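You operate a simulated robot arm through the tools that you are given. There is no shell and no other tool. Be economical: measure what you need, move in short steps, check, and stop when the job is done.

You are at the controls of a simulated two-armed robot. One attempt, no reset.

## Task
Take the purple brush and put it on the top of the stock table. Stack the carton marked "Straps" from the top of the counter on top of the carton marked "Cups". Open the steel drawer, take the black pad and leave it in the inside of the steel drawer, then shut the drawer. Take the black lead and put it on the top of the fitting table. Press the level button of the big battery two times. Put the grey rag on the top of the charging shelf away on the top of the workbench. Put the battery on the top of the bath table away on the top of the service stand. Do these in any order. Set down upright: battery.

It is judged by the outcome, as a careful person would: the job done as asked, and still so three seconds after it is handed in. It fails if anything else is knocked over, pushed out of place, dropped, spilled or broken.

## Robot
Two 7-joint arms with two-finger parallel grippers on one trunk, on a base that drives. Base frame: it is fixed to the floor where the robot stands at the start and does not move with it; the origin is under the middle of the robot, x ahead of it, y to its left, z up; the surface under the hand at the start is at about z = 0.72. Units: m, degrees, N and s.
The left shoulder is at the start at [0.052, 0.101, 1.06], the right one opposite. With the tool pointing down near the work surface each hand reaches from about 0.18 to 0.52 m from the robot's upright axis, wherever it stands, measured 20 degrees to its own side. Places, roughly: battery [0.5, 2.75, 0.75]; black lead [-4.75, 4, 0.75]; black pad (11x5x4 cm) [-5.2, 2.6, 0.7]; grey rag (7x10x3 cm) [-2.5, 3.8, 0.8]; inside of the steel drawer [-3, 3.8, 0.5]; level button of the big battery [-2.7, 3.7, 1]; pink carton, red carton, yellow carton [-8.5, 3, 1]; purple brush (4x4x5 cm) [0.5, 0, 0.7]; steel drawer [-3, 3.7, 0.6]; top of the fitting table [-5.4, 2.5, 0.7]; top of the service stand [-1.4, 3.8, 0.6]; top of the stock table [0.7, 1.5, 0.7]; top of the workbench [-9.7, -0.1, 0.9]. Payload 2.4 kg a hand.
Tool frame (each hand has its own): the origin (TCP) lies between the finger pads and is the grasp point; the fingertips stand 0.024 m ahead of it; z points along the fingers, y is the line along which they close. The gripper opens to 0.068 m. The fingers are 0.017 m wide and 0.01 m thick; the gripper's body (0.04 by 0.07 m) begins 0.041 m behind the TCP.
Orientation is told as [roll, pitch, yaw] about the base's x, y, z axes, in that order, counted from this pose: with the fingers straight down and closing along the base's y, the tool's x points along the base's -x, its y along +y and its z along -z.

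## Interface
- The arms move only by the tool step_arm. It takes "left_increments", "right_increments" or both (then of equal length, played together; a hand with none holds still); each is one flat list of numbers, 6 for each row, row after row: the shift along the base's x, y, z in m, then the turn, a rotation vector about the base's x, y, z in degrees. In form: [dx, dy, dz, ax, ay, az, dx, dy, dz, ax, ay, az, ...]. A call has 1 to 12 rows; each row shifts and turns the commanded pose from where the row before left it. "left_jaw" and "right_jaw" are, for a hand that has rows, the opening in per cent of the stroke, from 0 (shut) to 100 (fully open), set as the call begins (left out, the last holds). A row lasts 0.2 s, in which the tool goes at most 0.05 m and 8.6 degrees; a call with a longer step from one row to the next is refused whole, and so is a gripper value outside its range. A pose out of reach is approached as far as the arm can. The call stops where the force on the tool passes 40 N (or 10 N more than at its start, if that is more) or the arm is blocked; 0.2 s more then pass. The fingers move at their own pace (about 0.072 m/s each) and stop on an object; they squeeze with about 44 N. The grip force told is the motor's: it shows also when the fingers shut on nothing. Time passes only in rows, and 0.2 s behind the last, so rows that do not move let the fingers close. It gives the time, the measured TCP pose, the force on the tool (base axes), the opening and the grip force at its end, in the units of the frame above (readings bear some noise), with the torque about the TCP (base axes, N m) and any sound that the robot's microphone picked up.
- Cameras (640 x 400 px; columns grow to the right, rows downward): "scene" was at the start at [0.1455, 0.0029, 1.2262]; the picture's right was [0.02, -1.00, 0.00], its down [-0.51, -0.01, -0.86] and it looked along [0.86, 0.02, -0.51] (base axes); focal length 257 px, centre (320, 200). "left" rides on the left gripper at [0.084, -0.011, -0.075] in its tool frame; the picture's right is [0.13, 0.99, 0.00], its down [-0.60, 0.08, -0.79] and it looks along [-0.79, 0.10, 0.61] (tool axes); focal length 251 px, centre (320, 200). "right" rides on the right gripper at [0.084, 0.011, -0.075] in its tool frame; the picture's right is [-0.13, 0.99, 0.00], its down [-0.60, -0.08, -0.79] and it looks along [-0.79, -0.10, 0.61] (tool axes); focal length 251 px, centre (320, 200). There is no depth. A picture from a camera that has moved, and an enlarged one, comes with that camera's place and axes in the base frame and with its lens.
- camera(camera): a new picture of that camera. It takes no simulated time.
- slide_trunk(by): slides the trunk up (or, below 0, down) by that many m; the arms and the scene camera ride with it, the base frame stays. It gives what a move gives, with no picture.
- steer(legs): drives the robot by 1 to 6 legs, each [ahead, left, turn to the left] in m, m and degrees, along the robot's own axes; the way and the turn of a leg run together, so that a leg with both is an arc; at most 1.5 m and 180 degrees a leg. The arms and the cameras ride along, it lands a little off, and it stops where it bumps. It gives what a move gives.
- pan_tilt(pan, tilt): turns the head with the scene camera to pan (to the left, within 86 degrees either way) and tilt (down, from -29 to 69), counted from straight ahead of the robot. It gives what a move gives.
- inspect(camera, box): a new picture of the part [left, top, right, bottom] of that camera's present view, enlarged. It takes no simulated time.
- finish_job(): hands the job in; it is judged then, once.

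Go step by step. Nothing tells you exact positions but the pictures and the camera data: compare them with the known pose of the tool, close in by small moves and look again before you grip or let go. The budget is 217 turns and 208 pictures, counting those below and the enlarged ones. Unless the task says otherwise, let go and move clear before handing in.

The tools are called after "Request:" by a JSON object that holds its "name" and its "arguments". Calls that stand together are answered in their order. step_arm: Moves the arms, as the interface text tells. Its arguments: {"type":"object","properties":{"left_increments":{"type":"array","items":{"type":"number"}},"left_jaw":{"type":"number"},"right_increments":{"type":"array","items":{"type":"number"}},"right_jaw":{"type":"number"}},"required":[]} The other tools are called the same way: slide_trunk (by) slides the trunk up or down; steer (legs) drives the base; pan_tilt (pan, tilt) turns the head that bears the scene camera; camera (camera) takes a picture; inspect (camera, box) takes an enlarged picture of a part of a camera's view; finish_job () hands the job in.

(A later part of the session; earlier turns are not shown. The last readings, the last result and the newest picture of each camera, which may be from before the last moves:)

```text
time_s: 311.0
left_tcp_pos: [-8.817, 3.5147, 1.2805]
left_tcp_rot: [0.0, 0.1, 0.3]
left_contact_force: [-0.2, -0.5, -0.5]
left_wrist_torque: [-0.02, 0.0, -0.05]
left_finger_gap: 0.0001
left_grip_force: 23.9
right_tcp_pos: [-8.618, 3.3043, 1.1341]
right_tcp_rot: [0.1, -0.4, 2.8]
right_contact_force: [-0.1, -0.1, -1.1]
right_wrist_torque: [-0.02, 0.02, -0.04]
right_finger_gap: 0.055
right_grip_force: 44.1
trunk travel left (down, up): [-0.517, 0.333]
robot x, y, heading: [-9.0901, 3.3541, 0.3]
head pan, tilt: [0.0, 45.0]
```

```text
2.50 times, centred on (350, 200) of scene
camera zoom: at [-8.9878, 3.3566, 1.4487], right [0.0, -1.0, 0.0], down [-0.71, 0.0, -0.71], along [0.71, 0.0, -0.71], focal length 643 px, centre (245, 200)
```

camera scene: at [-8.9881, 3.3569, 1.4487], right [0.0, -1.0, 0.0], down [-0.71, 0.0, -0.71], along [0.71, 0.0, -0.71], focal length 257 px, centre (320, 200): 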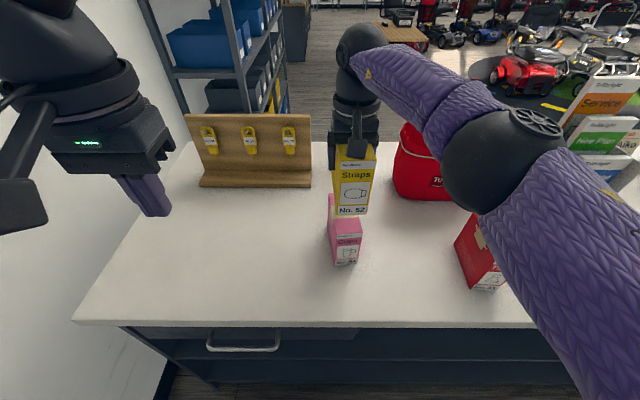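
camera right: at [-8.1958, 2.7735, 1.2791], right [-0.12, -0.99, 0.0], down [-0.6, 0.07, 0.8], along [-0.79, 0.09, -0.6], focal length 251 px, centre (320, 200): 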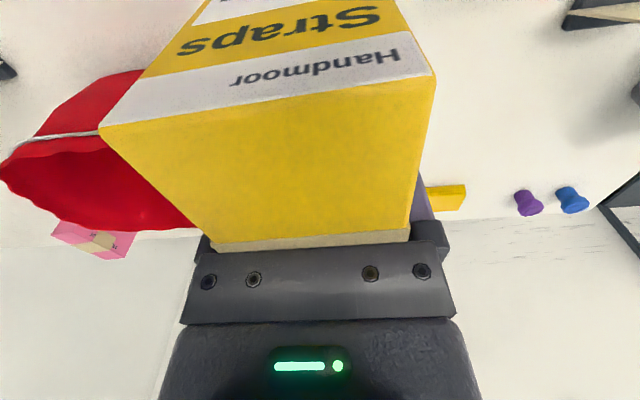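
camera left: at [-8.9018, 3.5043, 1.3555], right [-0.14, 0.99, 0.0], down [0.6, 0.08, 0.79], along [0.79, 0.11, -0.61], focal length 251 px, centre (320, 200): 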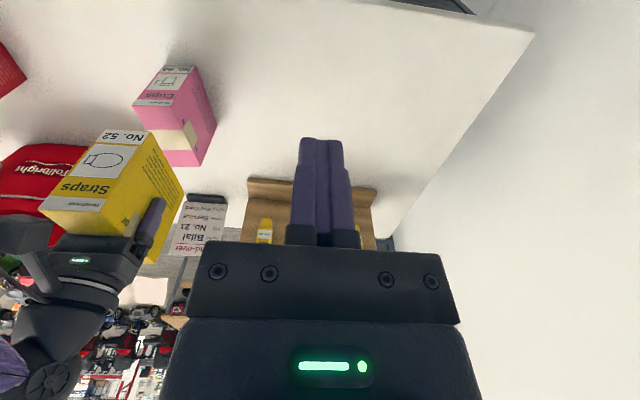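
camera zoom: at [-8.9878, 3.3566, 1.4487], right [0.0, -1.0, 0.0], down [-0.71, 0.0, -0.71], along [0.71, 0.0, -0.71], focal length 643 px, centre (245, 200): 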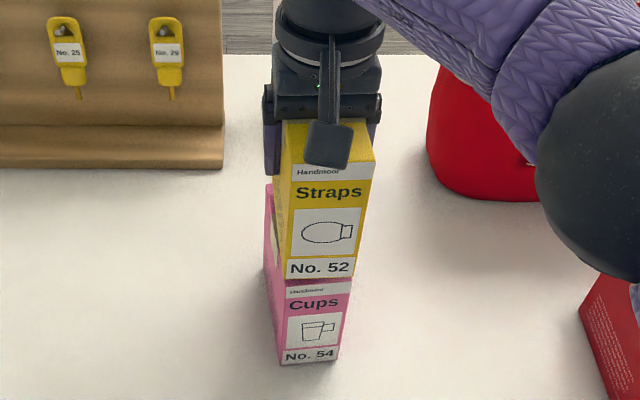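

Request:
{"name": "step_arm", "arguments": {"right_increments": [0, 0, -0.006, 0, 0, 0, 0, 0, -0.004, 0, 0, 0, 0, 0, -0.004, 0, 0, 0, 0, 0, -0.003, 0, 0, 0, 0, 0, -0.003, 0, 0, 0, 0, 0, -0.003, 0, 0, 0]}}

Request:
{"name": "inspect", "arguments": {"camera": "scene", "box": [280, 120, 420, 280]}}

```text
time_s: 312.2
left_tcp_pos: [-8.8197, 3.5147, 1.2813]
left_tcp_rot: [0.1, 0.1, 0.3]
left_contact_force: [0.2, 0.9, -0.2]
left_wrist_torque: [0.02, 0.01, 0.03]
left_finger_gap: 0.0
left_grip_force: 23.9
right_tcp_pos: [-8.6185, 3.3025, 1.1193]
right_tcp_rot: [0.2, -0.8, 2.8]
right_contact_force: [-3.8, -0.6, 20.4]
right_wrist_torque: [-0.46, 1.39, 0.02]
right_finger_gap: 0.0548
right_grip_force: 43.9
trunk travel left (down, up): [-0.517, 0.333]
robot x, y, heading: [-9.0923, 3.3571, 0.5]
head pan, tilt: [0.0, 45.0]
stopped in row 6 (right hand): the force on the tool passed its limit at 45 N (the readings are from after the stop); the commanded pose is now the measured one
```

```text
2.50 times, centred on (350, 200) of scene
camera zoom: at [-8.9904, 3.3566, 1.449], right [0.0, -1.0, 0.0], down [-0.71, 0.0, -0.71], along [0.71, 0.0, -0.71], focal length 643 px, centre (245, 200)
```

zoom: 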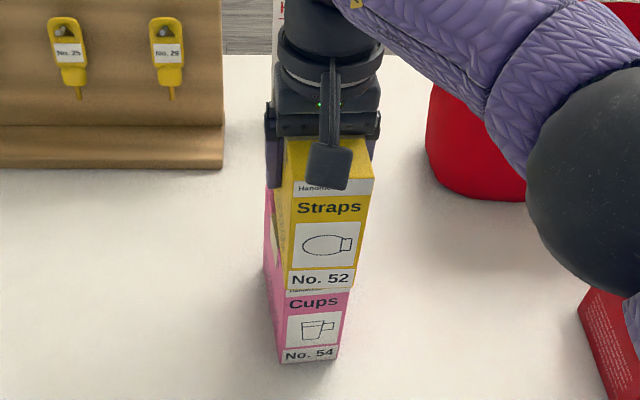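

Contact; it rests on Cups. Open and rise straight up.

Request:
{"name": "step_arm", "arguments": {"right_increments": [0, 0, 0.001, 0, 0, 0, 0, 0, 0, 0, 0, 0, 0, 0, 0, 0, 0, 0], "right_jaw": 100}}

Request:
{"name": "step_arm", "arguments": {"right_increments": [0, 0, 0.008, 0, 0, 0, 0, 0, 0.02, 0, 0, 0, 0, 0, 0.03, 0, 0, 0, 0, 0, 0.04, 0, 0, 0, 0, 0, 0.04, 0, 0, 0]}}

Request:
{"name": "camera", "arguments": {"camera": "scene"}}

```text
time_s: 313.0
left_tcp_pos: [-8.8185, 3.5154, 1.2813]
left_tcp_rot: [0.1, 0.0, 0.2]
left_contact_force: [-0.2, 0.2, -0.6]
left_wrist_torque: [-0.01, -0.01, 0.02]
left_finger_gap: 0.0
left_grip_force: 23.6
right_tcp_pos: [-8.6182, 3.3014, 1.1187]
right_tcp_rot: [0.2, -0.8, 2.8]
right_contact_force: [-3.2, 0.5, 8.2]
right_wrist_torque: [-0.06, 0.05, 0.0]
right_finger_gap: 0.068
right_grip_force: 0.2
trunk travel left (down, up): [-0.517, 0.333]
robot x, y, heading: [-9.0909, 3.3582, -0.0]
head pan, tilt: [0.0, 45.0]
```

```text
time_s: 314.2
left_tcp_pos: [-8.8174, 3.5158, 1.2818]
left_tcp_rot: [0.0, -0.1, 0.3]
left_contact_force: [0.3, 0.0, 0.5]
left_wrist_torque: [0.02, 0.0, 0.0]
left_finger_gap: 0.0001
left_grip_force: 23.3
right_tcp_pos: [-8.6274, 3.2988, 1.2584]
right_tcp_rot: [0.2, -0.7, 2.9]
right_contact_force: [0.8, 0.0, 0.7]
right_wrist_torque: [0.02, 0.02, 0.0]
right_finger_gap: 0.0683
right_grip_force: 0.0
right hand out of reach, approached as far as the arm can: row 5
trunk travel left (down, up): [-0.517, 0.333]
robot x, y, heading: [-9.0869, 3.3554, 0.4]
head pan, tilt: [0.0, 45.0]
```

```text
68 pictures are left
camera scene: at [-8.9883, 3.3559, 1.4488], right [0.0, -1.0, 0.0], down [-0.71, 0.0, -0.71], along [0.71, 0.0, -0.71], focal length 257 px, centre (320, 200)
```

scene: 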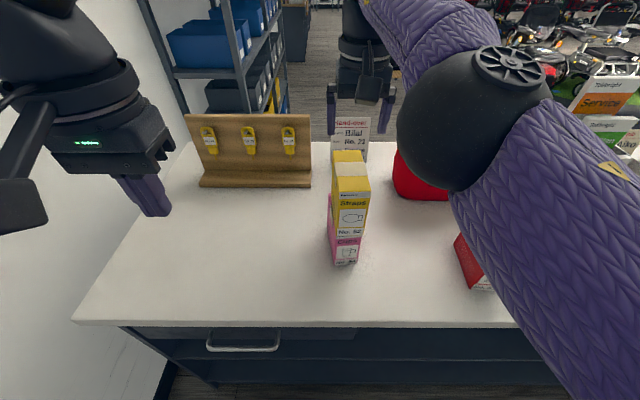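

Straps stands on Cups. I retract and drive back out, round the cabinet, toward the lead ledge.

Request:
{"name": "step_arm", "arguments": {"right_increments": [-0.04, 0, 0.01, 0, 0, -2, -0.04, -0.01, 0, 0, 0, 0, -0.04, -0.02, 0, 0, 0, 0, -0.04, -0.03, 0, 0, 0, 0, 0, -0.03, 0, 0, 0, 0]}}

Request:
{"name": "steer", "arguments": {"legs": [[-0.31, 0, 0], [0, -1.5, 0], [0, -0.4, 0], [0.22, -0.55, 0], [1.5, 0, 0], [0.4, 0, 0]]}}

Request:
{"name": "pan_tilt", "arguments": {"pan": 35, "tilt": 25}}

Request:
{"name": "camera", "arguments": {"camera": "scene"}}

```text
time_s: 315.4
left_tcp_pos: [-8.8166, 3.5164, 1.2806]
left_tcp_rot: [0.0, 0.0, 0.3]
left_contact_force: [-0.1, 0.0, -0.5]
left_wrist_torque: [-0.04, -0.01, -0.01]
left_finger_gap: 0.0001
left_grip_force: 23.9
right_tcp_pos: [-8.747, 3.2115, 1.2602]
right_tcp_rot: [0.2, -0.8, 0.7]
right_contact_force: [0.2, 0.9, -0.4]
right_wrist_torque: [-0.05, 0.01, -0.02]
right_finger_gap: 0.0681
right_grip_force: 0.0
right hand out of reach, approached as far as the arm can: row 1, 2
trunk travel left (down, up): [-0.517, 0.333]
robot x, y, heading: [-9.0917, 3.357, 0.2]
head pan, tilt: [0.0, 45.0]
```

```text
time_s: 329.1
left_tcp_pos: [-9.0044, 1.1201, 1.2812]
left_tcp_rot: [0.0, 0.0, -9.9]
left_contact_force: [0.5, 0.4, 0.2]
left_wrist_torque: [-0.01, -0.01, 0.0]
left_finger_gap: 0.0002
left_grip_force: 23.7
right_tcp_pos: [-8.9902, 0.8102, 1.2597]
right_tcp_rot: [0.2, -0.8, -9.6]
right_contact_force: [-0.5, -0.6, -0.5]
right_wrist_torque: [-0.01, -0.04, -0.01]
right_finger_gap: 0.068
right_grip_force: 0.1
trunk travel left (down, up): [-0.517, 0.333]
robot x, y, heading: [-9.3001, 1.013, -9.9]
head pan, tilt: [0.0, 45.0]
stopped in leg 4: the robot was blocked; the commanded pose is now the measured one
```

```text
time_s: 330.1
left_tcp_pos: [-9.0043, 1.122, 1.2813]
left_tcp_rot: [-0.1, 0.1, -9.9]
left_contact_force: [0.7, -0.3, 0.7]
left_wrist_torque: [0.04, -0.03, -0.01]
left_finger_gap: 0.0003
left_grip_force: 23.0
right_tcp_pos: [-8.9906, 0.8101, 1.2601]
right_tcp_rot: [0.2, -0.7, -9.7]
right_contact_force: [0.0, 0.1, 0.1]
right_wrist_torque: [0.01, 0.0, 0.02]
right_finger_gap: 0.0679
right_grip_force: 0.1
trunk travel left (down, up): [-0.517, 0.333]
robot x, y, heading: [-9.3005, 1.0092, -10.3]
head pan, tilt: [35.0, 25.0]
```

```text
67 pictures are left
camera scene: at [-9.197, 1.0487, 1.4793], right [0.42, -0.91, 0.0], down [-0.38, -0.18, -0.91], along [0.82, 0.38, -0.42], focal length 257 px, centre (320, 200)
```

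scene: 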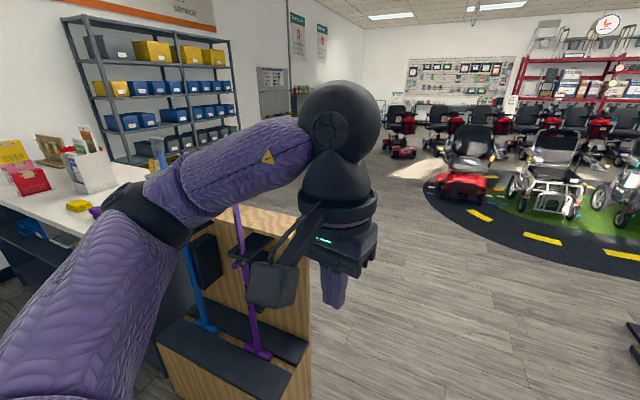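

The base bumped the bench corner while sidestepping. I check the bench and the rag before going on.

Request:
{"name": "pan_tilt", "arguments": {"pan": -86, "tilt": 35}}

Request:
{"name": "camera", "arguments": {"camera": "scene"}}

```text
time_s: 332.1
left_tcp_pos: [-9.0024, 1.1212, 1.2809]
left_tcp_rot: [-0.1, 0.1, -10.0]
left_contact_force: [0.4, 0.5, -0.2]
left_wrist_torque: [0.0, 0.03, 0.0]
left_finger_gap: 0.0002
left_grip_force: 23.6
right_tcp_pos: [-8.9901, 0.8106, 1.2599]
right_tcp_rot: [0.2, -0.7, -9.6]
right_contact_force: [0.3, 0.0, -0.4]
right_wrist_torque: [-0.01, 0.0, 0.02]
right_finger_gap: 0.068
right_grip_force: 0.0
trunk travel left (down, up): [-0.517, 0.333]
robot x, y, heading: [-9.3011, 1.0107, -10.0]
head pan, tilt: [-85.9, 35.0]
```

```text
66 pictures are left
camera scene: at [-9.29, 0.9225, 1.4636], right [-0.99, 0.11, 0.0], down [0.06, 0.57, -0.82], along [-0.09, -0.81, -0.57], focal length 257 px, centre (320, 200)
```

scene: 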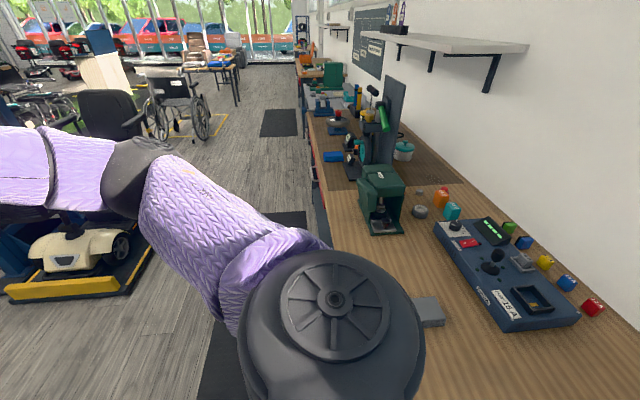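

All undisturbed. Continue: forward first, straighten, then along to the open floor.

Request:
{"name": "steer", "arguments": {"legs": [[0.35, 0, 0], [0.1, 0, 10], [1.2, 0, 0]]}}

Request:
{"name": "pan_tilt", "arguments": {"pan": 20, "tilt": 22}}

Request:
{"name": "camera", "arguments": {"camera": "scene"}}

```text
time_s: 340.7
left_tcp_pos: [-7.3926, 1.0722, 1.2801]
left_tcp_rot: [-0.1, 0.1, -1.4]
left_contact_force: [0.5, -0.4, 0.2]
left_wrist_torque: [0.0, -0.01, 0.0]
left_finger_gap: 0.0004
left_grip_force: 23.7
right_tcp_pos: [-7.3326, 0.7674, 1.2596]
right_tcp_rot: [0.3, -0.7, -1.1]
right_contact_force: [0.5, 0.0, 0.7]
right_wrist_torque: [-0.03, 0.0, -0.01]
right_finger_gap: 0.068
right_grip_force: 0.0
trunk travel left (down, up): [-0.517, 0.333]
robot x, y, heading: [-7.6707, 0.9209, -1.4]
head pan, tilt: [-85.9, 35.0]
```

```text
time_s: 342.6
left_tcp_pos: [-7.3925, 1.0725, 1.2811]
left_tcp_rot: [-0.1, 0.1, -1.5]
left_contact_force: [0.3, 1.2, 0.0]
left_wrist_torque: [-0.02, 0.0, -0.01]
left_finger_gap: 0.0
left_grip_force: 23.7
right_tcp_pos: [-7.3317, 0.7682, 1.2595]
right_tcp_rot: [0.2, -0.7, -1.1]
right_contact_force: [-0.2, -0.2, -0.3]
right_wrist_torque: [-0.02, 0.04, -0.01]
right_finger_gap: 0.068
right_grip_force: 0.1
trunk travel left (down, up): [-0.517, 0.333]
robot x, y, heading: [-7.6705, 0.9188, -1.6]
head pan, tilt: [20.0, 22.0]
```

```text
65 pictures are left
camera scene: at [-7.5608, 0.9506, 1.4842], right [0.31, -0.95, 0.0], down [-0.36, -0.12, -0.93], along [0.88, 0.29, -0.37], focal length 257 px, centre (320, 200)
```

scene: 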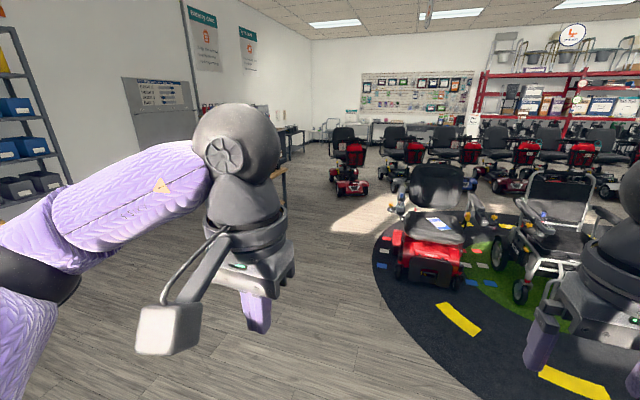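

Now up the lane at y ≈ 3.1 to the lead ledge and turn to face it.

Request:
{"name": "steer", "arguments": {"legs": [[0.3, 1.3, 1.5], [0.5, 0.83, 0], [1.5, 0, 0], [0.65, 0, 0], [0, 0, 90]]}}

Request:
{"name": "pan_tilt", "arguments": {"pan": 0, "tilt": 40}}

Request:
{"name": "camera", "arguments": {"camera": "scene"}}

```text
time_s: 368.2
left_tcp_pos: [-4.8034, 3.3117, 1.2805]
left_tcp_rot: [0.0, 0.2, 90.8]
left_contact_force: [0.0, 0.0, -0.3]
left_wrist_torque: [0.0, 0.0, -0.03]
left_finger_gap: 0.0002
left_grip_force: 24.0
right_tcp_pos: [-4.5008, 3.3829, 1.2592]
right_tcp_rot: [0.2, -0.7, 91.3]
right_contact_force: [-0.8, -0.3, 0.3]
right_wrist_torque: [0.03, 0.01, 0.01]
right_finger_gap: 0.0679
right_grip_force: 0.0
trunk travel left (down, up): [-0.517, 0.333]
robot x, y, heading: [-4.6399, 3.0403, 90.8]
head pan, tilt: [20.0, 22.0]
```

```text
time_s: 369.1
left_tcp_pos: [-4.8035, 3.3115, 1.2795]
left_tcp_rot: [0.0, 0.1, 90.7]
left_contact_force: [-0.2, 0.3, 0.2]
left_wrist_torque: [-0.01, 0.0, 0.01]
left_finger_gap: 0.0
left_grip_force: 24.0
right_tcp_pos: [-4.5002, 3.3845, 1.2582]
right_tcp_rot: [0.2, -0.7, 91.1]
right_contact_force: [0.8, -1.1, -0.4]
right_wrist_torque: [0.0, 0.01, 0.05]
right_finger_gap: 0.0679
right_grip_force: 0.1
trunk travel left (down, up): [-0.517, 0.333]
robot x, y, heading: [-4.6412, 3.0384, 90.5]
head pan, tilt: [0.0, 40.0]
```

```text
64 pictures are left
camera scene: at [-4.6407, 3.1461, 1.4561], right [1.0, 0.01, 0.0], down [0.01, -0.64, -0.77], along [-0.01, 0.77, -0.64], focal length 257 px, centre (320, 200)
```

scene: 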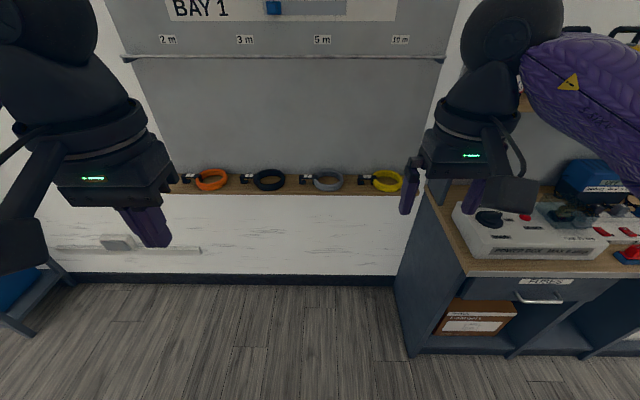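

Request:
{"name": "inspect", "arguments": {"camera": "scene", "box": [180, 150, 360, 210]}}

Request:
{"name": "steer", "arguments": {"legs": [[0.4, 0.15, -0.5]]}}

Request:
{"name": "slide_trunk", "arguments": {"by": -0.24}}

Request:
{"name": "pan_tilt", "arguments": {"pan": 0, "tilt": 40}}

Request:
{"name": "camera", "arguments": {"camera": "scene"}}

```text
3.56 times, centred on (270, 180) of scene
camera zoom: at [-4.6407, 3.1461, 1.4561], right [1.0, 0.01, 0.0], down [0.01, -0.64, -0.77], along [-0.01, 0.77, -0.64], focal length 914 px, centre (498, 271)
```

zoom: 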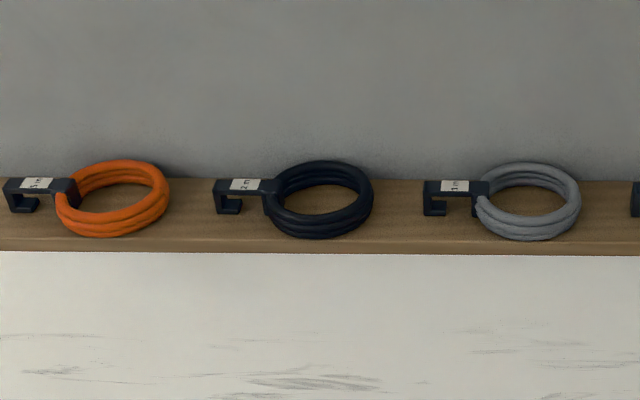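

```text
time_s: 371.7
left_tcp_pos: [-4.9518, 3.7094, 1.281]
left_tcp_rot: [0.0, 0.1, 90.1]
left_contact_force: [0.0, 0.5, -0.4]
left_wrist_torque: [-0.01, 0.02, 0.02]
left_finger_gap: 0.0001
left_grip_force: 22.7
right_tcp_pos: [-4.6482, 3.7793, 1.2594]
right_tcp_rot: [0.2, -0.6, 90.6]
right_contact_force: [0.5, -0.2, -0.9]
right_wrist_torque: [0.01, 0.02, 0.0]
right_finger_gap: 0.0677
right_grip_force: 0.2
trunk travel left (down, up): [-0.517, 0.333]
robot x, y, heading: [-4.7925, 3.4355, 90.1]
head pan, tilt: [0.0, 40.0]
```

```text
time_s: 374.2
left_tcp_pos: [-4.952, 3.7096, 1.0403]
left_tcp_rot: [0.0, 0.0, 90.0]
left_contact_force: [0.7, -0.2, -0.5]
left_wrist_torque: [-0.02, -0.01, 0.01]
left_finger_gap: 0.0
left_grip_force: 23.5
right_tcp_pos: [-4.6475, 3.778, 1.0203]
right_tcp_rot: [0.1, -0.7, 90.6]
right_contact_force: [-0.5, -0.3, 0.2]
right_wrist_torque: [0.0, 0.0, 0.0]
right_finger_gap: 0.0679
right_grip_force: 0.1
trunk travel left (down, up): [-0.277, 0.573]
robot x, y, heading: [-4.7919, 3.4378, 89.8]
head pan, tilt: [0.0, 40.0]
```

```text
time_s: 374.8
left_tcp_pos: [-4.9508, 3.7097, 1.0405]
left_tcp_rot: [0.0, 0.1, 90.1]
left_contact_force: [0.0, -0.3, -0.9]
left_wrist_torque: [0.02, -0.01, 0.0]
left_finger_gap: 0.0
left_grip_force: 23.3
right_tcp_pos: [-4.6484, 3.7774, 1.0194]
right_tcp_rot: [0.2, -0.7, 90.5]
right_contact_force: [0.7, 0.0, 1.2]
right_wrist_torque: [0.02, 0.0, 0.05]
right_finger_gap: 0.0679
right_grip_force: 0.0
trunk travel left (down, up): [-0.277, 0.573]
robot x, y, heading: [-4.7917, 3.4373, 90.0]
head pan, tilt: [0.0, 40.0]
```

```text
62 pictures are left
camera scene: at [-4.7911, 3.5762, 1.2142], right [1.0, 0.0, 0.0], down [0.0, -0.64, -0.77], along [0.0, 0.77, -0.64], focal length 257 px, centre (320, 200)
```

scene: 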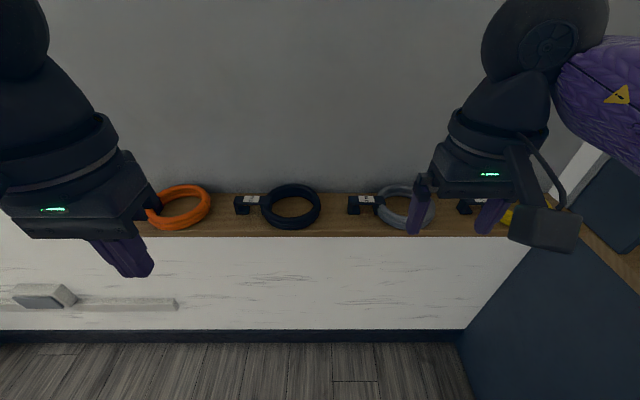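

Black lead: a coil with its right-hand rim near (-4.80, 3.985), height about 0.86. I shift so the right hand can take the right rim.

Request:
{"name": "steer", "arguments": {"legs": [[0.1, 0.11, 0]]}}

Request:
{"name": "step_arm", "arguments": {"right_increments": [-0.02, 0.04, 0, 0, 0, 0, -0.02, 0.045, 0, 0, 0, 0, 0, 0, 0, 0, 0, 0], "right_jaw": 65}}

Request:
{"name": "camera", "arguments": {"camera": "right"}}

Request:
{"name": "camera", "arguments": {"camera": "scene"}}

```text
time_s: 376.1
left_tcp_pos: [-5.0595, 3.8105, 1.0407]
left_tcp_rot: [-0.1, 0.1, 89.8]
left_contact_force: [0.2, 0.4, 0.7]
left_wrist_torque: [0.04, 0.04, -0.01]
left_finger_gap: 0.0
left_grip_force: 23.8
right_tcp_pos: [-4.7564, 3.8768, 1.0197]
right_tcp_rot: [0.2, -0.8, 90.4]
right_contact_force: [0.7, 0.1, 0.1]
right_wrist_torque: [0.03, 0.01, 0.02]
right_finger_gap: 0.0677
right_grip_force: 0.0
trunk travel left (down, up): [-0.277, 0.573]
robot x, y, heading: [-4.9012, 3.5372, 89.8]
head pan, tilt: [0.0, 40.0]
```

```text
time_s: 376.9
left_tcp_pos: [-5.0588, 3.8093, 1.0399]
left_tcp_rot: [0.0, 0.2, 89.8]
left_contact_force: [-1.1, -0.2, -0.9]
left_wrist_torque: [0.0, -0.02, -0.01]
left_finger_gap: 0.0
left_grip_force: 23.7
right_tcp_pos: [-4.7945, 3.9628, 1.0181]
right_tcp_rot: [0.2, -0.8, 90.3]
right_contact_force: [-0.3, 0.2, 0.5]
right_wrist_torque: [0.0, -0.01, -0.02]
right_finger_gap: 0.0442
right_grip_force: 0.0
trunk travel left (down, up): [-0.277, 0.573]
robot x, y, heading: [-4.9025, 3.5362, 90.0]
head pan, tilt: [0.0, 40.0]
```

```text
61 pictures are left
camera right: at [-4.805, 3.879, 1.0918], right [-0.99, 0.12, 0.0], down [0.08, 0.59, 0.8], along [0.1, 0.8, -0.6], focal length 251 px, centre (320, 200)
```

right: 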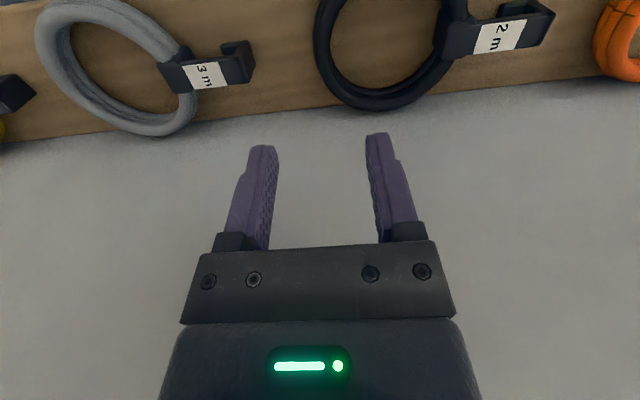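

```text
60 pictures are left
camera scene: at [-4.8994, 3.676, 1.2142], right [1.0, -0.01, 0.0], down [0.0, -0.64, -0.77], along [0.0, 0.77, -0.64], focal length 257 px, centre (320, 200)
```

scene: 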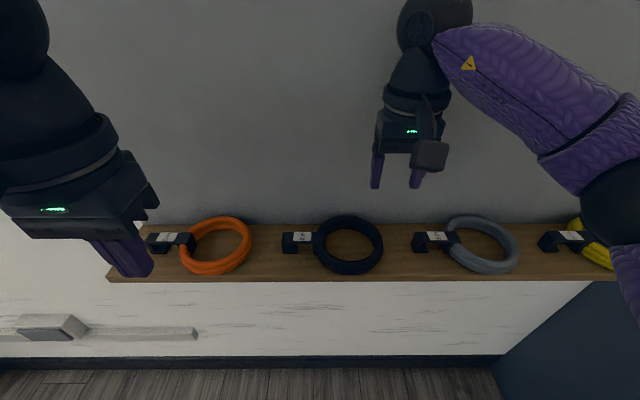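

Triangulated: right rim centre (-4.804, 3.962), top about 0.88. I move above and descend partway.

Request:
{"name": "step_arm", "arguments": {"right_increments": [-0.009, 0, -0.03, 0, 0, 0, 0, 0, -0.04, 0, 0, 0, 0, 0, -0.03, 0, 0, 0, 0, 0, 0, 0, 0, 0]}}

Request:
{"name": "camera", "arguments": {"camera": "right"}}

Request:
{"name": "inspect", "arguments": {"camera": "scene", "box": [270, 150, 450, 290]}}

```text
time_s: 377.9
left_tcp_pos: [-5.0591, 3.8097, 1.0405]
left_tcp_rot: [0.0, 0.1, 89.9]
left_contact_force: [-0.2, -0.2, -0.2]
left_wrist_torque: [0.0, 0.03, 0.03]
left_finger_gap: 0.0
left_grip_force: 23.0
right_tcp_pos: [-4.8046, 3.9625, 0.919]
right_tcp_rot: [0.2, -0.7, 90.2]
right_contact_force: [-0.4, 0.7, -0.4]
right_wrist_torque: [-0.01, -0.01, 0.0]
right_finger_gap: 0.0441
right_grip_force: 0.1
trunk travel left (down, up): [-0.277, 0.573]
robot x, y, heading: [-4.9005, 3.5373, 89.8]
head pan, tilt: [0.0, 40.0]
```

```text
59 pictures are left
camera right: at [-4.8142, 3.8788, 0.9921], right [-0.99, 0.12, 0.0], down [0.08, 0.59, 0.8], along [0.1, 0.79, -0.6], focal length 251 px, centre (320, 200)
```

right: 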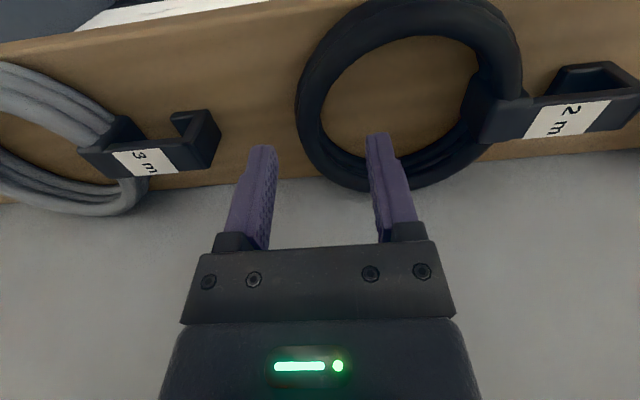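

```text
2.86 times, centred on (360, 220) of scene
camera zoom: at [-4.8993, 3.6759, 1.2142], right [1.0, -0.01, 0.0], down [0.0, -0.64, -0.77], along [0.0, 0.77, -0.64], focal length 735 px, centre (206, 143)
```

zoom: 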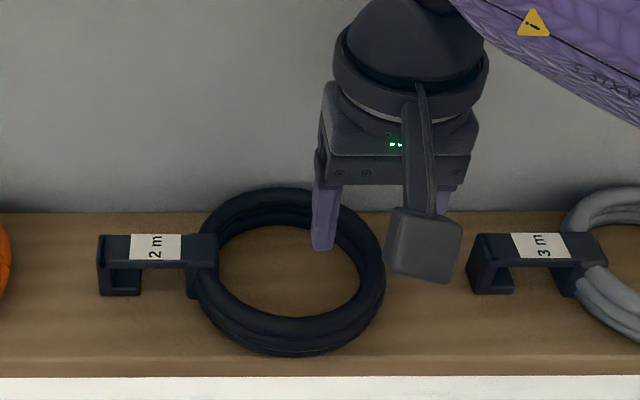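

Both views agree within 3 mm. Shift +3 mm and descend over the rim.

Request:
{"name": "step_arm", "arguments": {"right_increments": [0.003, 0, -0.02, 0, 0, 0, 0, 0, -0.012, 0, 0, 0, 0, 0, -0.006, 0, 0, 0, 0, 0, -0.004, 0, 0, 0]}}

Request:
{"name": "camera", "arguments": {"camera": "right"}}

Request:
{"name": "inspect", "arguments": {"camera": "scene", "box": [270, 150, 450, 290]}}

```text
time_s: 378.9
left_tcp_pos: [-5.0584, 3.8097, 1.0404]
left_tcp_rot: [0.0, 0.1, 89.8]
left_contact_force: [0.2, 0.0, 0.3]
left_wrist_torque: [-0.01, 0.02, 0.0]
left_finger_gap: 0.0
left_grip_force: 23.5
right_tcp_pos: [-4.8011, 3.9648, 0.8781]
right_tcp_rot: [0.1, -0.8, 90.3]
right_contact_force: [0.4, 0.4, 1.0]
right_wrist_torque: [0.0, -0.01, -0.01]
right_finger_gap: 0.0441
right_grip_force: 0.0
trunk travel left (down, up): [-0.277, 0.573]
robot x, y, heading: [-4.9049, 3.5342, 89.8]
head pan, tilt: [0.0, 40.0]
```

```text
57 pictures are left
camera right: at [-4.8099, 3.8799, 0.9508], right [-0.99, 0.12, 0.0], down [0.08, 0.59, 0.8], along [0.1, 0.8, -0.6], focal length 251 px, centre (320, 200)
```

right: 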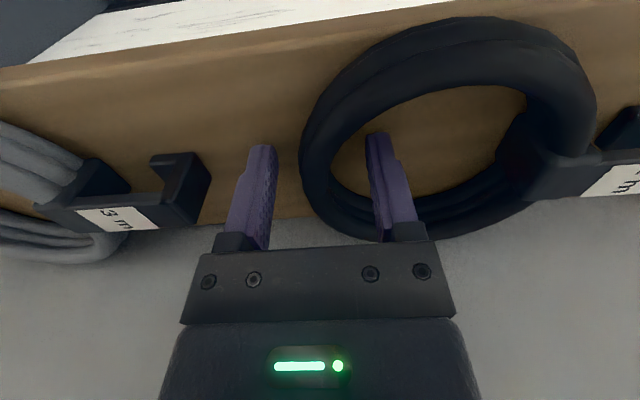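

```text
2.86 times, centred on (360, 220) of scene
camera zoom: at [-4.8993, 3.6759, 1.2142], right [1.0, -0.01, 0.0], down [0.0, -0.64, -0.77], along [0.0, 0.77, -0.64], focal length 735 px, centre (206, 143)
```

zoom: 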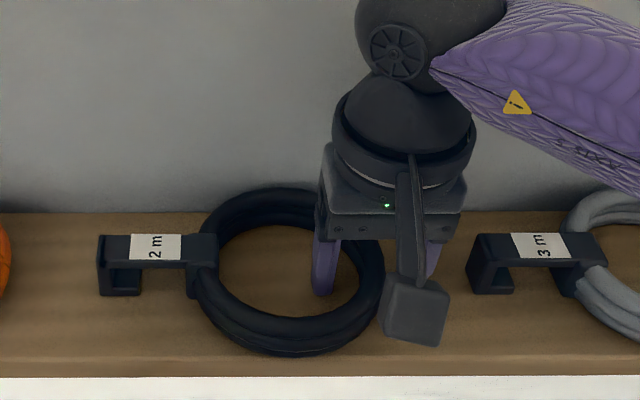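

Fingers straddle the rim. A little lower, then grip.

Request:
{"name": "step_arm", "arguments": {"right_increments": [0, 0, -0.004, 0, 0, 0, 0, 0, -0.004, 0, 0, 0, 0, 0, -0.004, 0, 0, 0, 0, 0, -0.003, 0, 0, 0]}}

Request:
{"name": "step_arm", "arguments": {"right_increments": [0, 0, 0.002, 0, 0, 0, 0, 0, 0, 0, 0, 0, 0, 0, 0, 0, 0, 0], "right_jaw": 0}}

Request:
{"name": "camera", "arguments": {"camera": "right"}}

```text
time_s: 379.6
left_tcp_pos: [-5.0585, 3.8071, 1.0406]
left_tcp_rot: [0.0, -0.1, 89.9]
left_contact_force: [0.1, -0.4, 0.3]
left_wrist_torque: [0.0, 0.01, 0.02]
left_finger_gap: 0.0
left_grip_force: 23.6
right_tcp_pos: [-4.8014, 3.963, 0.8756]
right_tcp_rot: [0.3, -1.5, 90.3]
right_contact_force: [1.1, -10.4, 21.2]
right_wrist_torque: [-0.41, -0.58, -0.21]
right_finger_gap: 0.0451
right_grip_force: 0.4
trunk travel left (down, up): [-0.277, 0.573]
robot x, y, heading: [-4.9006, 3.538, 89.7]
head pan, tilt: [0.0, 40.0]
stopped in row 3 (right hand): the force on the tool passed its limit at 46 N (the readings are from after the stop); the commanded pose is now the measured one
```

```text
time_s: 380.4
left_tcp_pos: [-5.0587, 3.81, 1.041]
left_tcp_rot: [0.0, 0.0, 89.8]
left_contact_force: [1.3, 0.0, -0.1]
left_wrist_torque: [-0.06, 0.02, -0.02]
left_finger_gap: 0.0001
left_grip_force: 23.4
right_tcp_pos: [-4.7995, 3.966, 0.8743]
right_tcp_rot: [0.4, -1.3, 90.1]
right_contact_force: [6.0, 1.7, 7.2]
right_wrist_torque: [0.23, 0.4, -0.13]
right_finger_gap: 0.0127
right_grip_force: 32.6
trunk travel left (down, up): [-0.277, 0.573]
robot x, y, heading: [-4.9004, 3.5387, 89.7]
head pan, tilt: [0.0, 40.0]
```

```text
55 pictures are left
camera right: at [-4.8092, 3.8806, 0.947], right [-0.99, 0.13, 0.01], down [0.08, 0.59, 0.81], along [0.1, 0.8, -0.59], focal length 251 px, centre (320, 200)
```

right: 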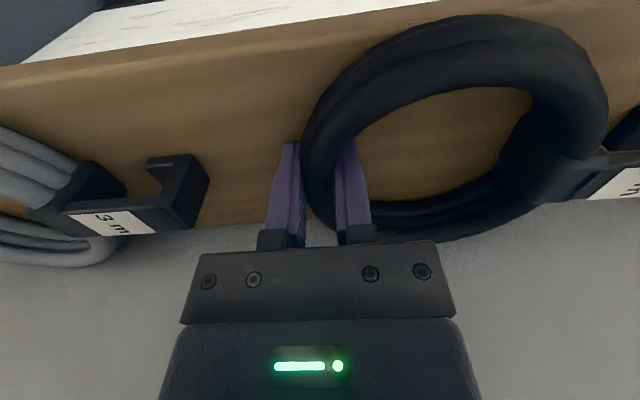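

Gripped on the rim (13 mm). Lift slowly and retract.

Request:
{"name": "step_arm", "arguments": {"right_increments": [0, 0, 0.01, 0, 0, 0, 0, 0, 0.02, 0, 0, 0, 0, 0, 0.035, 0, 0, 0, 0, 0, 0.04, 0, 0, 0, 0, 0, 0.04, 0, 0, 0, 0, -0.03, 0.01, 0, 0, 0, 0, -0.035, 0, 0, 0, 0, 0, -0.035, 0, 0, 0, 0]}}

Request:
{"name": "camera", "arguments": {"camera": "right"}}

Request:
{"name": "camera", "arguments": {"camera": "scene"}}

```text
time_s: 382.2
left_tcp_pos: [-5.0587, 3.8113, 1.04]
left_tcp_rot: [0.0, 0.2, 89.7]
left_contact_force: [-0.3, 0.4, 0.0]
left_wrist_torque: [0.02, -0.04, -0.01]
left_finger_gap: 0.0
left_grip_force: 23.3
right_tcp_pos: [-4.7993, 3.8651, 1.0312]
right_tcp_rot: [0.3, -1.2, 90.2]
right_contact_force: [0.1, -0.3, -2.2]
right_wrist_torque: [-0.03, -0.22, -0.03]
right_finger_gap: 0.0127
right_grip_force: 33.7
trunk travel left (down, up): [-0.277, 0.573]
robot x, y, heading: [-4.9003, 3.5377, 89.8]
head pan, tilt: [0.0, 40.0]
```

```text
54 pictures are left
camera right: at [-4.8089, 3.7805, 1.1038], right [-0.99, 0.13, 0.01], down [0.08, 0.59, 0.8], along [0.1, 0.8, -0.59], focal length 251 px, centre (320, 200)
```

right: 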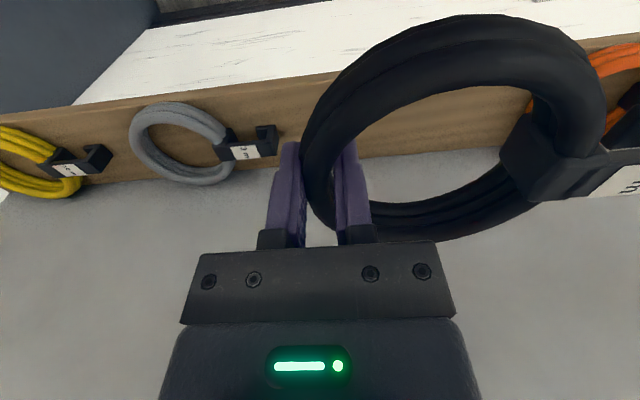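

```text
53 pictures are left
camera scene: at [-4.8992, 3.6759, 1.2142], right [1.0, -0.01, 0.0], down [0.0, -0.64, -0.77], along [0.0, 0.77, -0.64], focal length 257 px, centre (320, 200)
```

scene: 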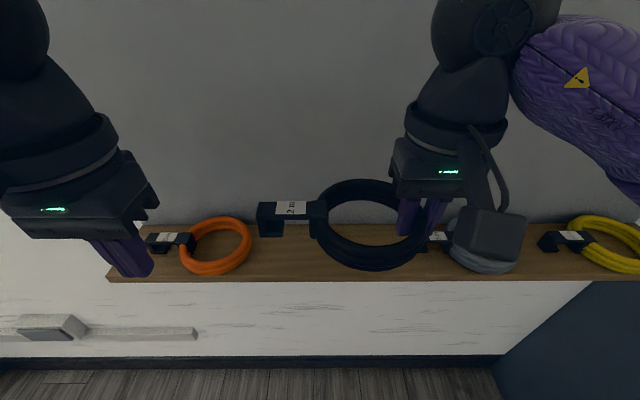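

Lead held. Back off, sidestep and turn to face the fitting table.

Request:
{"name": "steer", "arguments": {"legs": [[-0.3, 0, 0], [0, 0.4, 0], [0, 0, 90], [0, 0, 90]]}}

Request:
{"name": "pan_tilt", "arguments": {"pan": 0, "tilt": 45}}

Request:
{"name": "camera", "arguments": {"camera": "scene"}}

```text
time_s: 394.1
left_tcp_pos: [-5.1352, 2.969, 1.04]
left_tcp_rot: [0.0, 0.0, -87.6]
left_contact_force: [0.6, 0.2, 1.4]
left_wrist_torque: [-0.01, 0.04, -0.02]
left_finger_gap: 0.0
left_grip_force: 23.4
right_tcp_pos: [-5.3925, 2.9005, 1.0307]
right_tcp_rot: [0.3, -1.2, -87.2]
right_contact_force: [0.3, -0.4, -3.6]
right_wrist_torque: [0.02, 0.2, 0.02]
right_finger_gap: 0.0129
right_grip_force: 32.5
trunk travel left (down, up): [-0.277, 0.573]
robot x, y, heading: [-5.3057, 3.2302, -87.6]
head pan, tilt: [0.0, 40.0]
```

```text
time_s: 394.7
left_tcp_pos: [-5.1352, 2.9673, 1.04]
left_tcp_rot: [0.0, 0.0, -87.5]
left_contact_force: [0.0, -0.2, 0.2]
left_wrist_torque: [0.0, 0.0, -0.01]
left_finger_gap: 0.0002
left_grip_force: 23.2
right_tcp_pos: [-5.3923, 2.9009, 1.0314]
right_tcp_rot: [0.3, -1.2, -87.1]
right_contact_force: [-0.1, 0.1, -3.7]
right_wrist_torque: [-0.01, 0.18, 0.03]
right_finger_gap: 0.0129
right_grip_force: 33.4
trunk travel left (down, up): [-0.277, 0.573]
robot x, y, heading: [-5.3069, 3.2311, -87.4]
head pan, tilt: [0.0, 45.0]
```

```text
52 pictures are left
camera scene: at [-5.299, 3.1, 1.2069], right [-1.0, -0.04, 0.0], down [-0.03, 0.71, -0.71], along [0.03, -0.71, -0.71], focal length 257 px, centre (320, 200)
```

scene: 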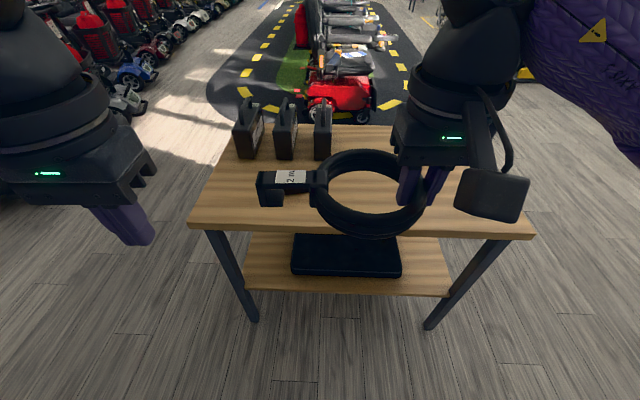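

The table's right part is free. I close in and shift right to set the lead down around (-5.52, 2.56), away from the black pad.

Request:
{"name": "steer", "arguments": {"legs": [[0.2, -0.2, -2.6]]}}

Request:
{"name": "camera", "arguments": {"camera": "scene"}}

```text
time_s: 396.7
left_tcp_pos: [-5.3474, 2.7601, 1.0407]
left_tcp_rot: [0.0, 0.1, -90.4]
left_contact_force: [0.1, 0.1, 0.3]
left_wrist_torque: [-0.02, 0.01, 0.04]
left_finger_gap: 0.0
left_grip_force: 23.2
right_tcp_pos: [-5.607, 2.7064, 1.0319]
right_tcp_rot: [0.3, -1.3, -89.9]
right_contact_force: [0.6, 0.5, -3.0]
right_wrist_torque: [0.01, 0.18, 0.04]
right_finger_gap: 0.0128
right_grip_force: 32.9
trunk travel left (down, up): [-0.277, 0.573]
robot x, y, heading: [-5.5024, 3.0318, -90.2]
head pan, tilt: [0.0, 45.0]
```

```text
51 pictures are left
camera scene: at [-5.5041, 2.8996, 1.2069], right [-1.0, 0.01, 0.0], down [0.01, 0.71, -0.71], along [0.0, -0.71, -0.71], focal length 257 px, centre (320, 200)
```

scene: 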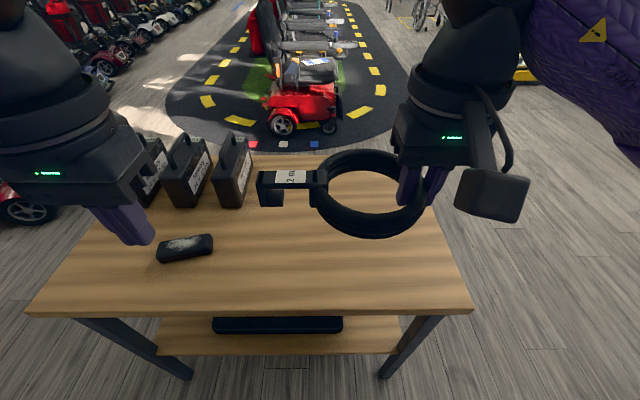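

Front edge at y 2.71; pad at (-5.216, 2.58). I bring the lead over (-5.55, 2.54) and lower.

Request:
{"name": "step_arm", "arguments": {"right_increments": [0, -0.042, 0, 0, 0, 0, 0, -0.042, 0, 0, 0, 0, 0, -0.042, -0.02, 0, 0, 0, 0, -0.04, -0.02, 0, 0, 0, 0, 0, -0.045, 0, 0, 0, 0, 0, -0.045, 0, 0, 0, 0, 0, -0.045, 0, 0, 0, 0, 0, -0.045, 0, 0, 0, 0, 0, 0, 0, 0, 0]}}

Request:
{"name": "camera", "arguments": {"camera": "scene"}}

Request:
{"name": "camera", "arguments": {"camera": "right"}}

```text
time_s: 398.7
left_tcp_pos: [-5.3463, 2.7599, 1.0408]
left_tcp_rot: [-0.1, 0.1, -90.3]
left_contact_force: [-0.4, -0.5, 0.5]
left_wrist_torque: [0.0, 0.02, -0.01]
left_finger_gap: 0.0
left_grip_force: 23.5
right_tcp_pos: [-5.6063, 2.5388, 0.8113]
right_tcp_rot: [0.3, -1.1, -89.9]
right_contact_force: [0.2, -0.8, -2.7]
right_wrist_torque: [0.05, 0.18, 0.02]
right_finger_gap: 0.0127
right_grip_force: 33.3
trunk travel left (down, up): [-0.277, 0.573]
robot x, y, heading: [-5.5056, 3.034, -90.5]
head pan, tilt: [0.0, 45.0]
```

```text
50 pictures are left
camera scene: at [-5.5039, 2.8996, 1.2069], right [-1.0, 0.01, 0.0], down [0.0, 0.71, -0.71], along [-0.01, -0.71, -0.71], focal length 257 px, centre (320, 200)
```

scene: 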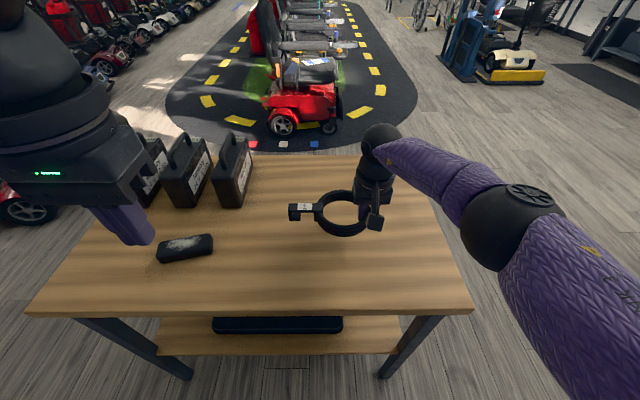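

```text
49 pictures are left
camera right: at [-5.5948, 2.6266, 0.8845], right [0.99, -0.13, 0.01], down [-0.08, -0.59, 0.8], along [-0.1, -0.8, -0.59], focal length 251 px, centre (320, 200)
```

right: 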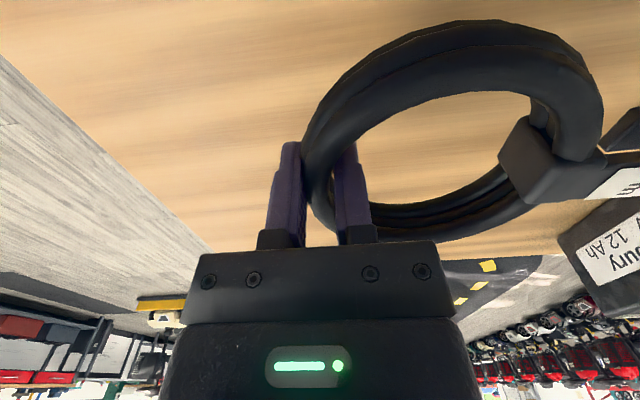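

Request:
{"name": "step_arm", "arguments": {"right_increments": [0, 0, -0.02, 0, 0, 0, 0, 0, -0.015, 0, 0, 0, 0, 0, -0.008, 0, 0, 0, 0, 0, -0.006, 0, 0, 0, 0, 0, -0.005, 0, 0, 0, 0, 0, -0.005, 0, 0, 0, 0, 0, -0.005, 0, 0, 0]}}

Request:
{"name": "inspect", "arguments": {"camera": "scene", "box": [260, 160, 440, 290]}}

```text
time_s: 400.3
left_tcp_pos: [-5.3467, 2.7597, 1.0402]
left_tcp_rot: [0.1, 0.1, -90.3]
left_contact_force: [0.5, 0.2, 0.3]
left_wrist_torque: [-0.01, 0.02, 0.0]
left_finger_gap: 0.0
left_grip_force: 23.5
right_tcp_pos: [-5.6079, 2.5437, 0.7483]
right_tcp_rot: [0.3, -1.1, -89.9]
right_contact_force: [0.4, 1.0, -3.4]
right_wrist_torque: [0.02, 0.19, 0.03]
right_finger_gap: 0.0129
right_grip_force: 33.3
right hand out of reach, approached as far as the arm can: row 5
trunk travel left (down, up): [-0.277, 0.573]
robot x, y, heading: [-5.5035, 3.0368, -90.6]
head pan, tilt: [0.0, 45.0]
```

```text
3.08 times, centred on (350, 225) of scene
camera zoom: at [-5.5038, 2.8996, 1.2069], right [-1.0, 0.01, 0.0], down [0.0, 0.71, -0.71], along [-0.01, -0.71, -0.71], focal length 791 px, centre (228, 123)
```

zoom: 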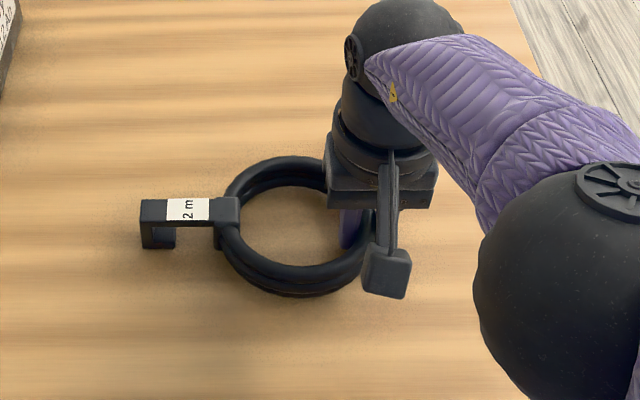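

Still slightly above the table. Pull 15 mm nearer for reach and keep lowering.

Request:
{"name": "step_arm", "arguments": {"right_increments": [0, 0.015, 0, 0, 0, 0, 0, 0, -0.005, 0, 0, 0, 0, 0, -0.004, 0, 0, 0, 0, 0, -0.004, 0, 0, 0, 0, 0, -0.004, 0, 0, 0, 0, 0, -0.004, 0, 0, 0, 0, 0, -0.004, 0, 0, 0]}}

Request:
{"name": "inspect", "arguments": {"camera": "scene", "box": [260, 160, 440, 290]}}

```text
time_s: 401.1
left_tcp_pos: [-5.347, 2.7625, 1.042]
left_tcp_rot: [0.0, -0.2, -90.3]
left_contact_force: [-0.1, 0.4, -0.3]
left_wrist_torque: [-0.02, 0.02, 0.01]
left_finger_gap: 0.0
left_grip_force: 23.7
right_tcp_pos: [-5.6085, 2.5587, 0.7438]
right_tcp_rot: [0.2, -1.6, -90.0]
right_contact_force: [-2.1, 11.8, 24.5]
right_wrist_torque: [0.54, -0.07, 0.04]
right_finger_gap: 0.0129
right_grip_force: 32.9
trunk travel left (down, up): [-0.277, 0.573]
robot x, y, heading: [-5.5065, 3.037, -90.3]
head pan, tilt: [0.0, 45.0]
stopped in row 4 (right hand): the force on the tool passed its limit at 47 N (the readings are from after the stop); the commanded pose is now the measured one
```

```text
3.08 times, centred on (350, 225) of scene
camera zoom: at [-5.504, 2.9033, 1.2075], right [-1.0, 0.01, 0.0], down [0.01, 0.71, -0.71], along [-0.01, -0.71, -0.71], focal length 791 px, centre (228, 123)
```

zoom: 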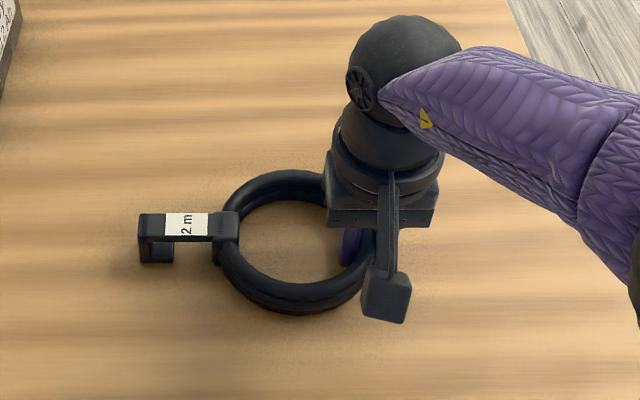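

Touchdown. Release to a modest opening and rise straight up.

Request:
{"name": "step_arm", "arguments": {"right_increments": [0, 0, 0.001, 0, 0, 0, 0, 0, 0, 0, 0, 0, 0, 0, 0, 0, 0, 0], "right_jaw": 60}}

Request:
{"name": "step_arm", "arguments": {"right_increments": [0, 0, 0.02, 0, 0, 0, 0, 0, 0.03, 0, 0, 0, 0, 0, 0.045, 0, 0, 0, 0, 0, 0.045, 0, 0, 0, 0, 0, 0.045, 0, 0, 0, -0.02, 0.035, 0.03, 0, 0, 0, 0, 0.045, 0, 0, 0, 0, 0, 0.045, 0, 0, 0, 0]}}

Request:
{"name": "camera", "arguments": {"camera": "scene"}}

```text
time_s: 401.9
left_tcp_pos: [-5.3451, 2.7619, 1.0397]
left_tcp_rot: [-0.1, 0.1, -90.3]
left_contact_force: [-0.1, -0.7, -0.3]
left_wrist_torque: [0.0, 0.01, -0.01]
left_finger_gap: 0.0
left_grip_force: 23.4
right_tcp_pos: [-5.6067, 2.5577, 0.7444]
right_tcp_rot: [0.3, -1.8, -90.1]
right_contact_force: [16.3, -1.3, 16.8]
right_wrist_torque: [0.08, 0.03, -0.08]
right_finger_gap: 0.0272
right_grip_force: 0.0
trunk travel left (down, up): [-0.277, 0.573]
robot x, y, heading: [-5.5026, 3.0327, -90.5]
head pan, tilt: [0.0, 45.0]
```

```text
refused: row 6 steps farther than a row can; nothing moved
```

```text
46 pictures are left
camera scene: at [-5.5018, 2.9012, 1.2072], right [-1.0, 0.01, 0.0], down [0.0, 0.71, -0.71], along [-0.01, -0.71, -0.71], focal length 257 px, centre (320, 200)
```

scene: 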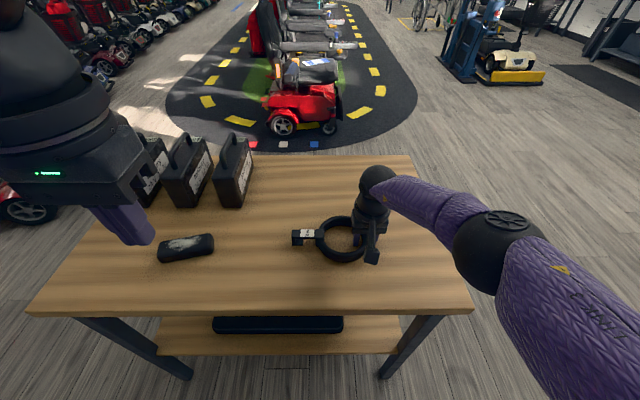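

Request:
{"name": "step_arm", "arguments": {"right_increments": [0, 0, 0.004, 0, 0, 0, 0, 0, 0.004, 0, 0, 0, 0, 0, 0, 0, 0, 0]}}

Request:
{"name": "camera", "arguments": {"camera": "right"}}

```text
time_s: 402.7
left_tcp_pos: [-5.3483, 2.76, 1.0413]
left_tcp_rot: [0.0, 0.1, -90.3]
left_contact_force: [0.9, 0.1, 0.3]
left_wrist_torque: [0.03, 0.0, 0.01]
left_finger_gap: 0.0
left_grip_force: 24.0
right_tcp_pos: [-5.6091, 2.5557, 0.7507]
right_tcp_rot: [0.3, -1.5, -90.2]
right_contact_force: [0.0, -1.1, 0.5]
right_wrist_torque: [-0.02, -0.03, -0.01]
right_finger_gap: 0.0408
right_grip_force: 0.0
trunk travel left (down, up): [-0.277, 0.573]
robot x, y, heading: [-5.5055, 3.0354, -90.4]
head pan, tilt: [0.0, 45.0]
```

```text
45 pictures are left
camera right: at [-5.5975, 2.6434, 0.8229], right [0.99, -0.13, 0.01], down [-0.08, -0.58, 0.81], along [-0.1, -0.8, -0.59], focal length 251 px, centre (320, 200)
```

right: 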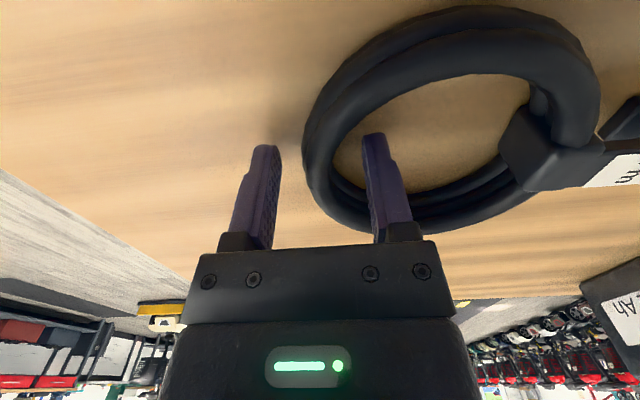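

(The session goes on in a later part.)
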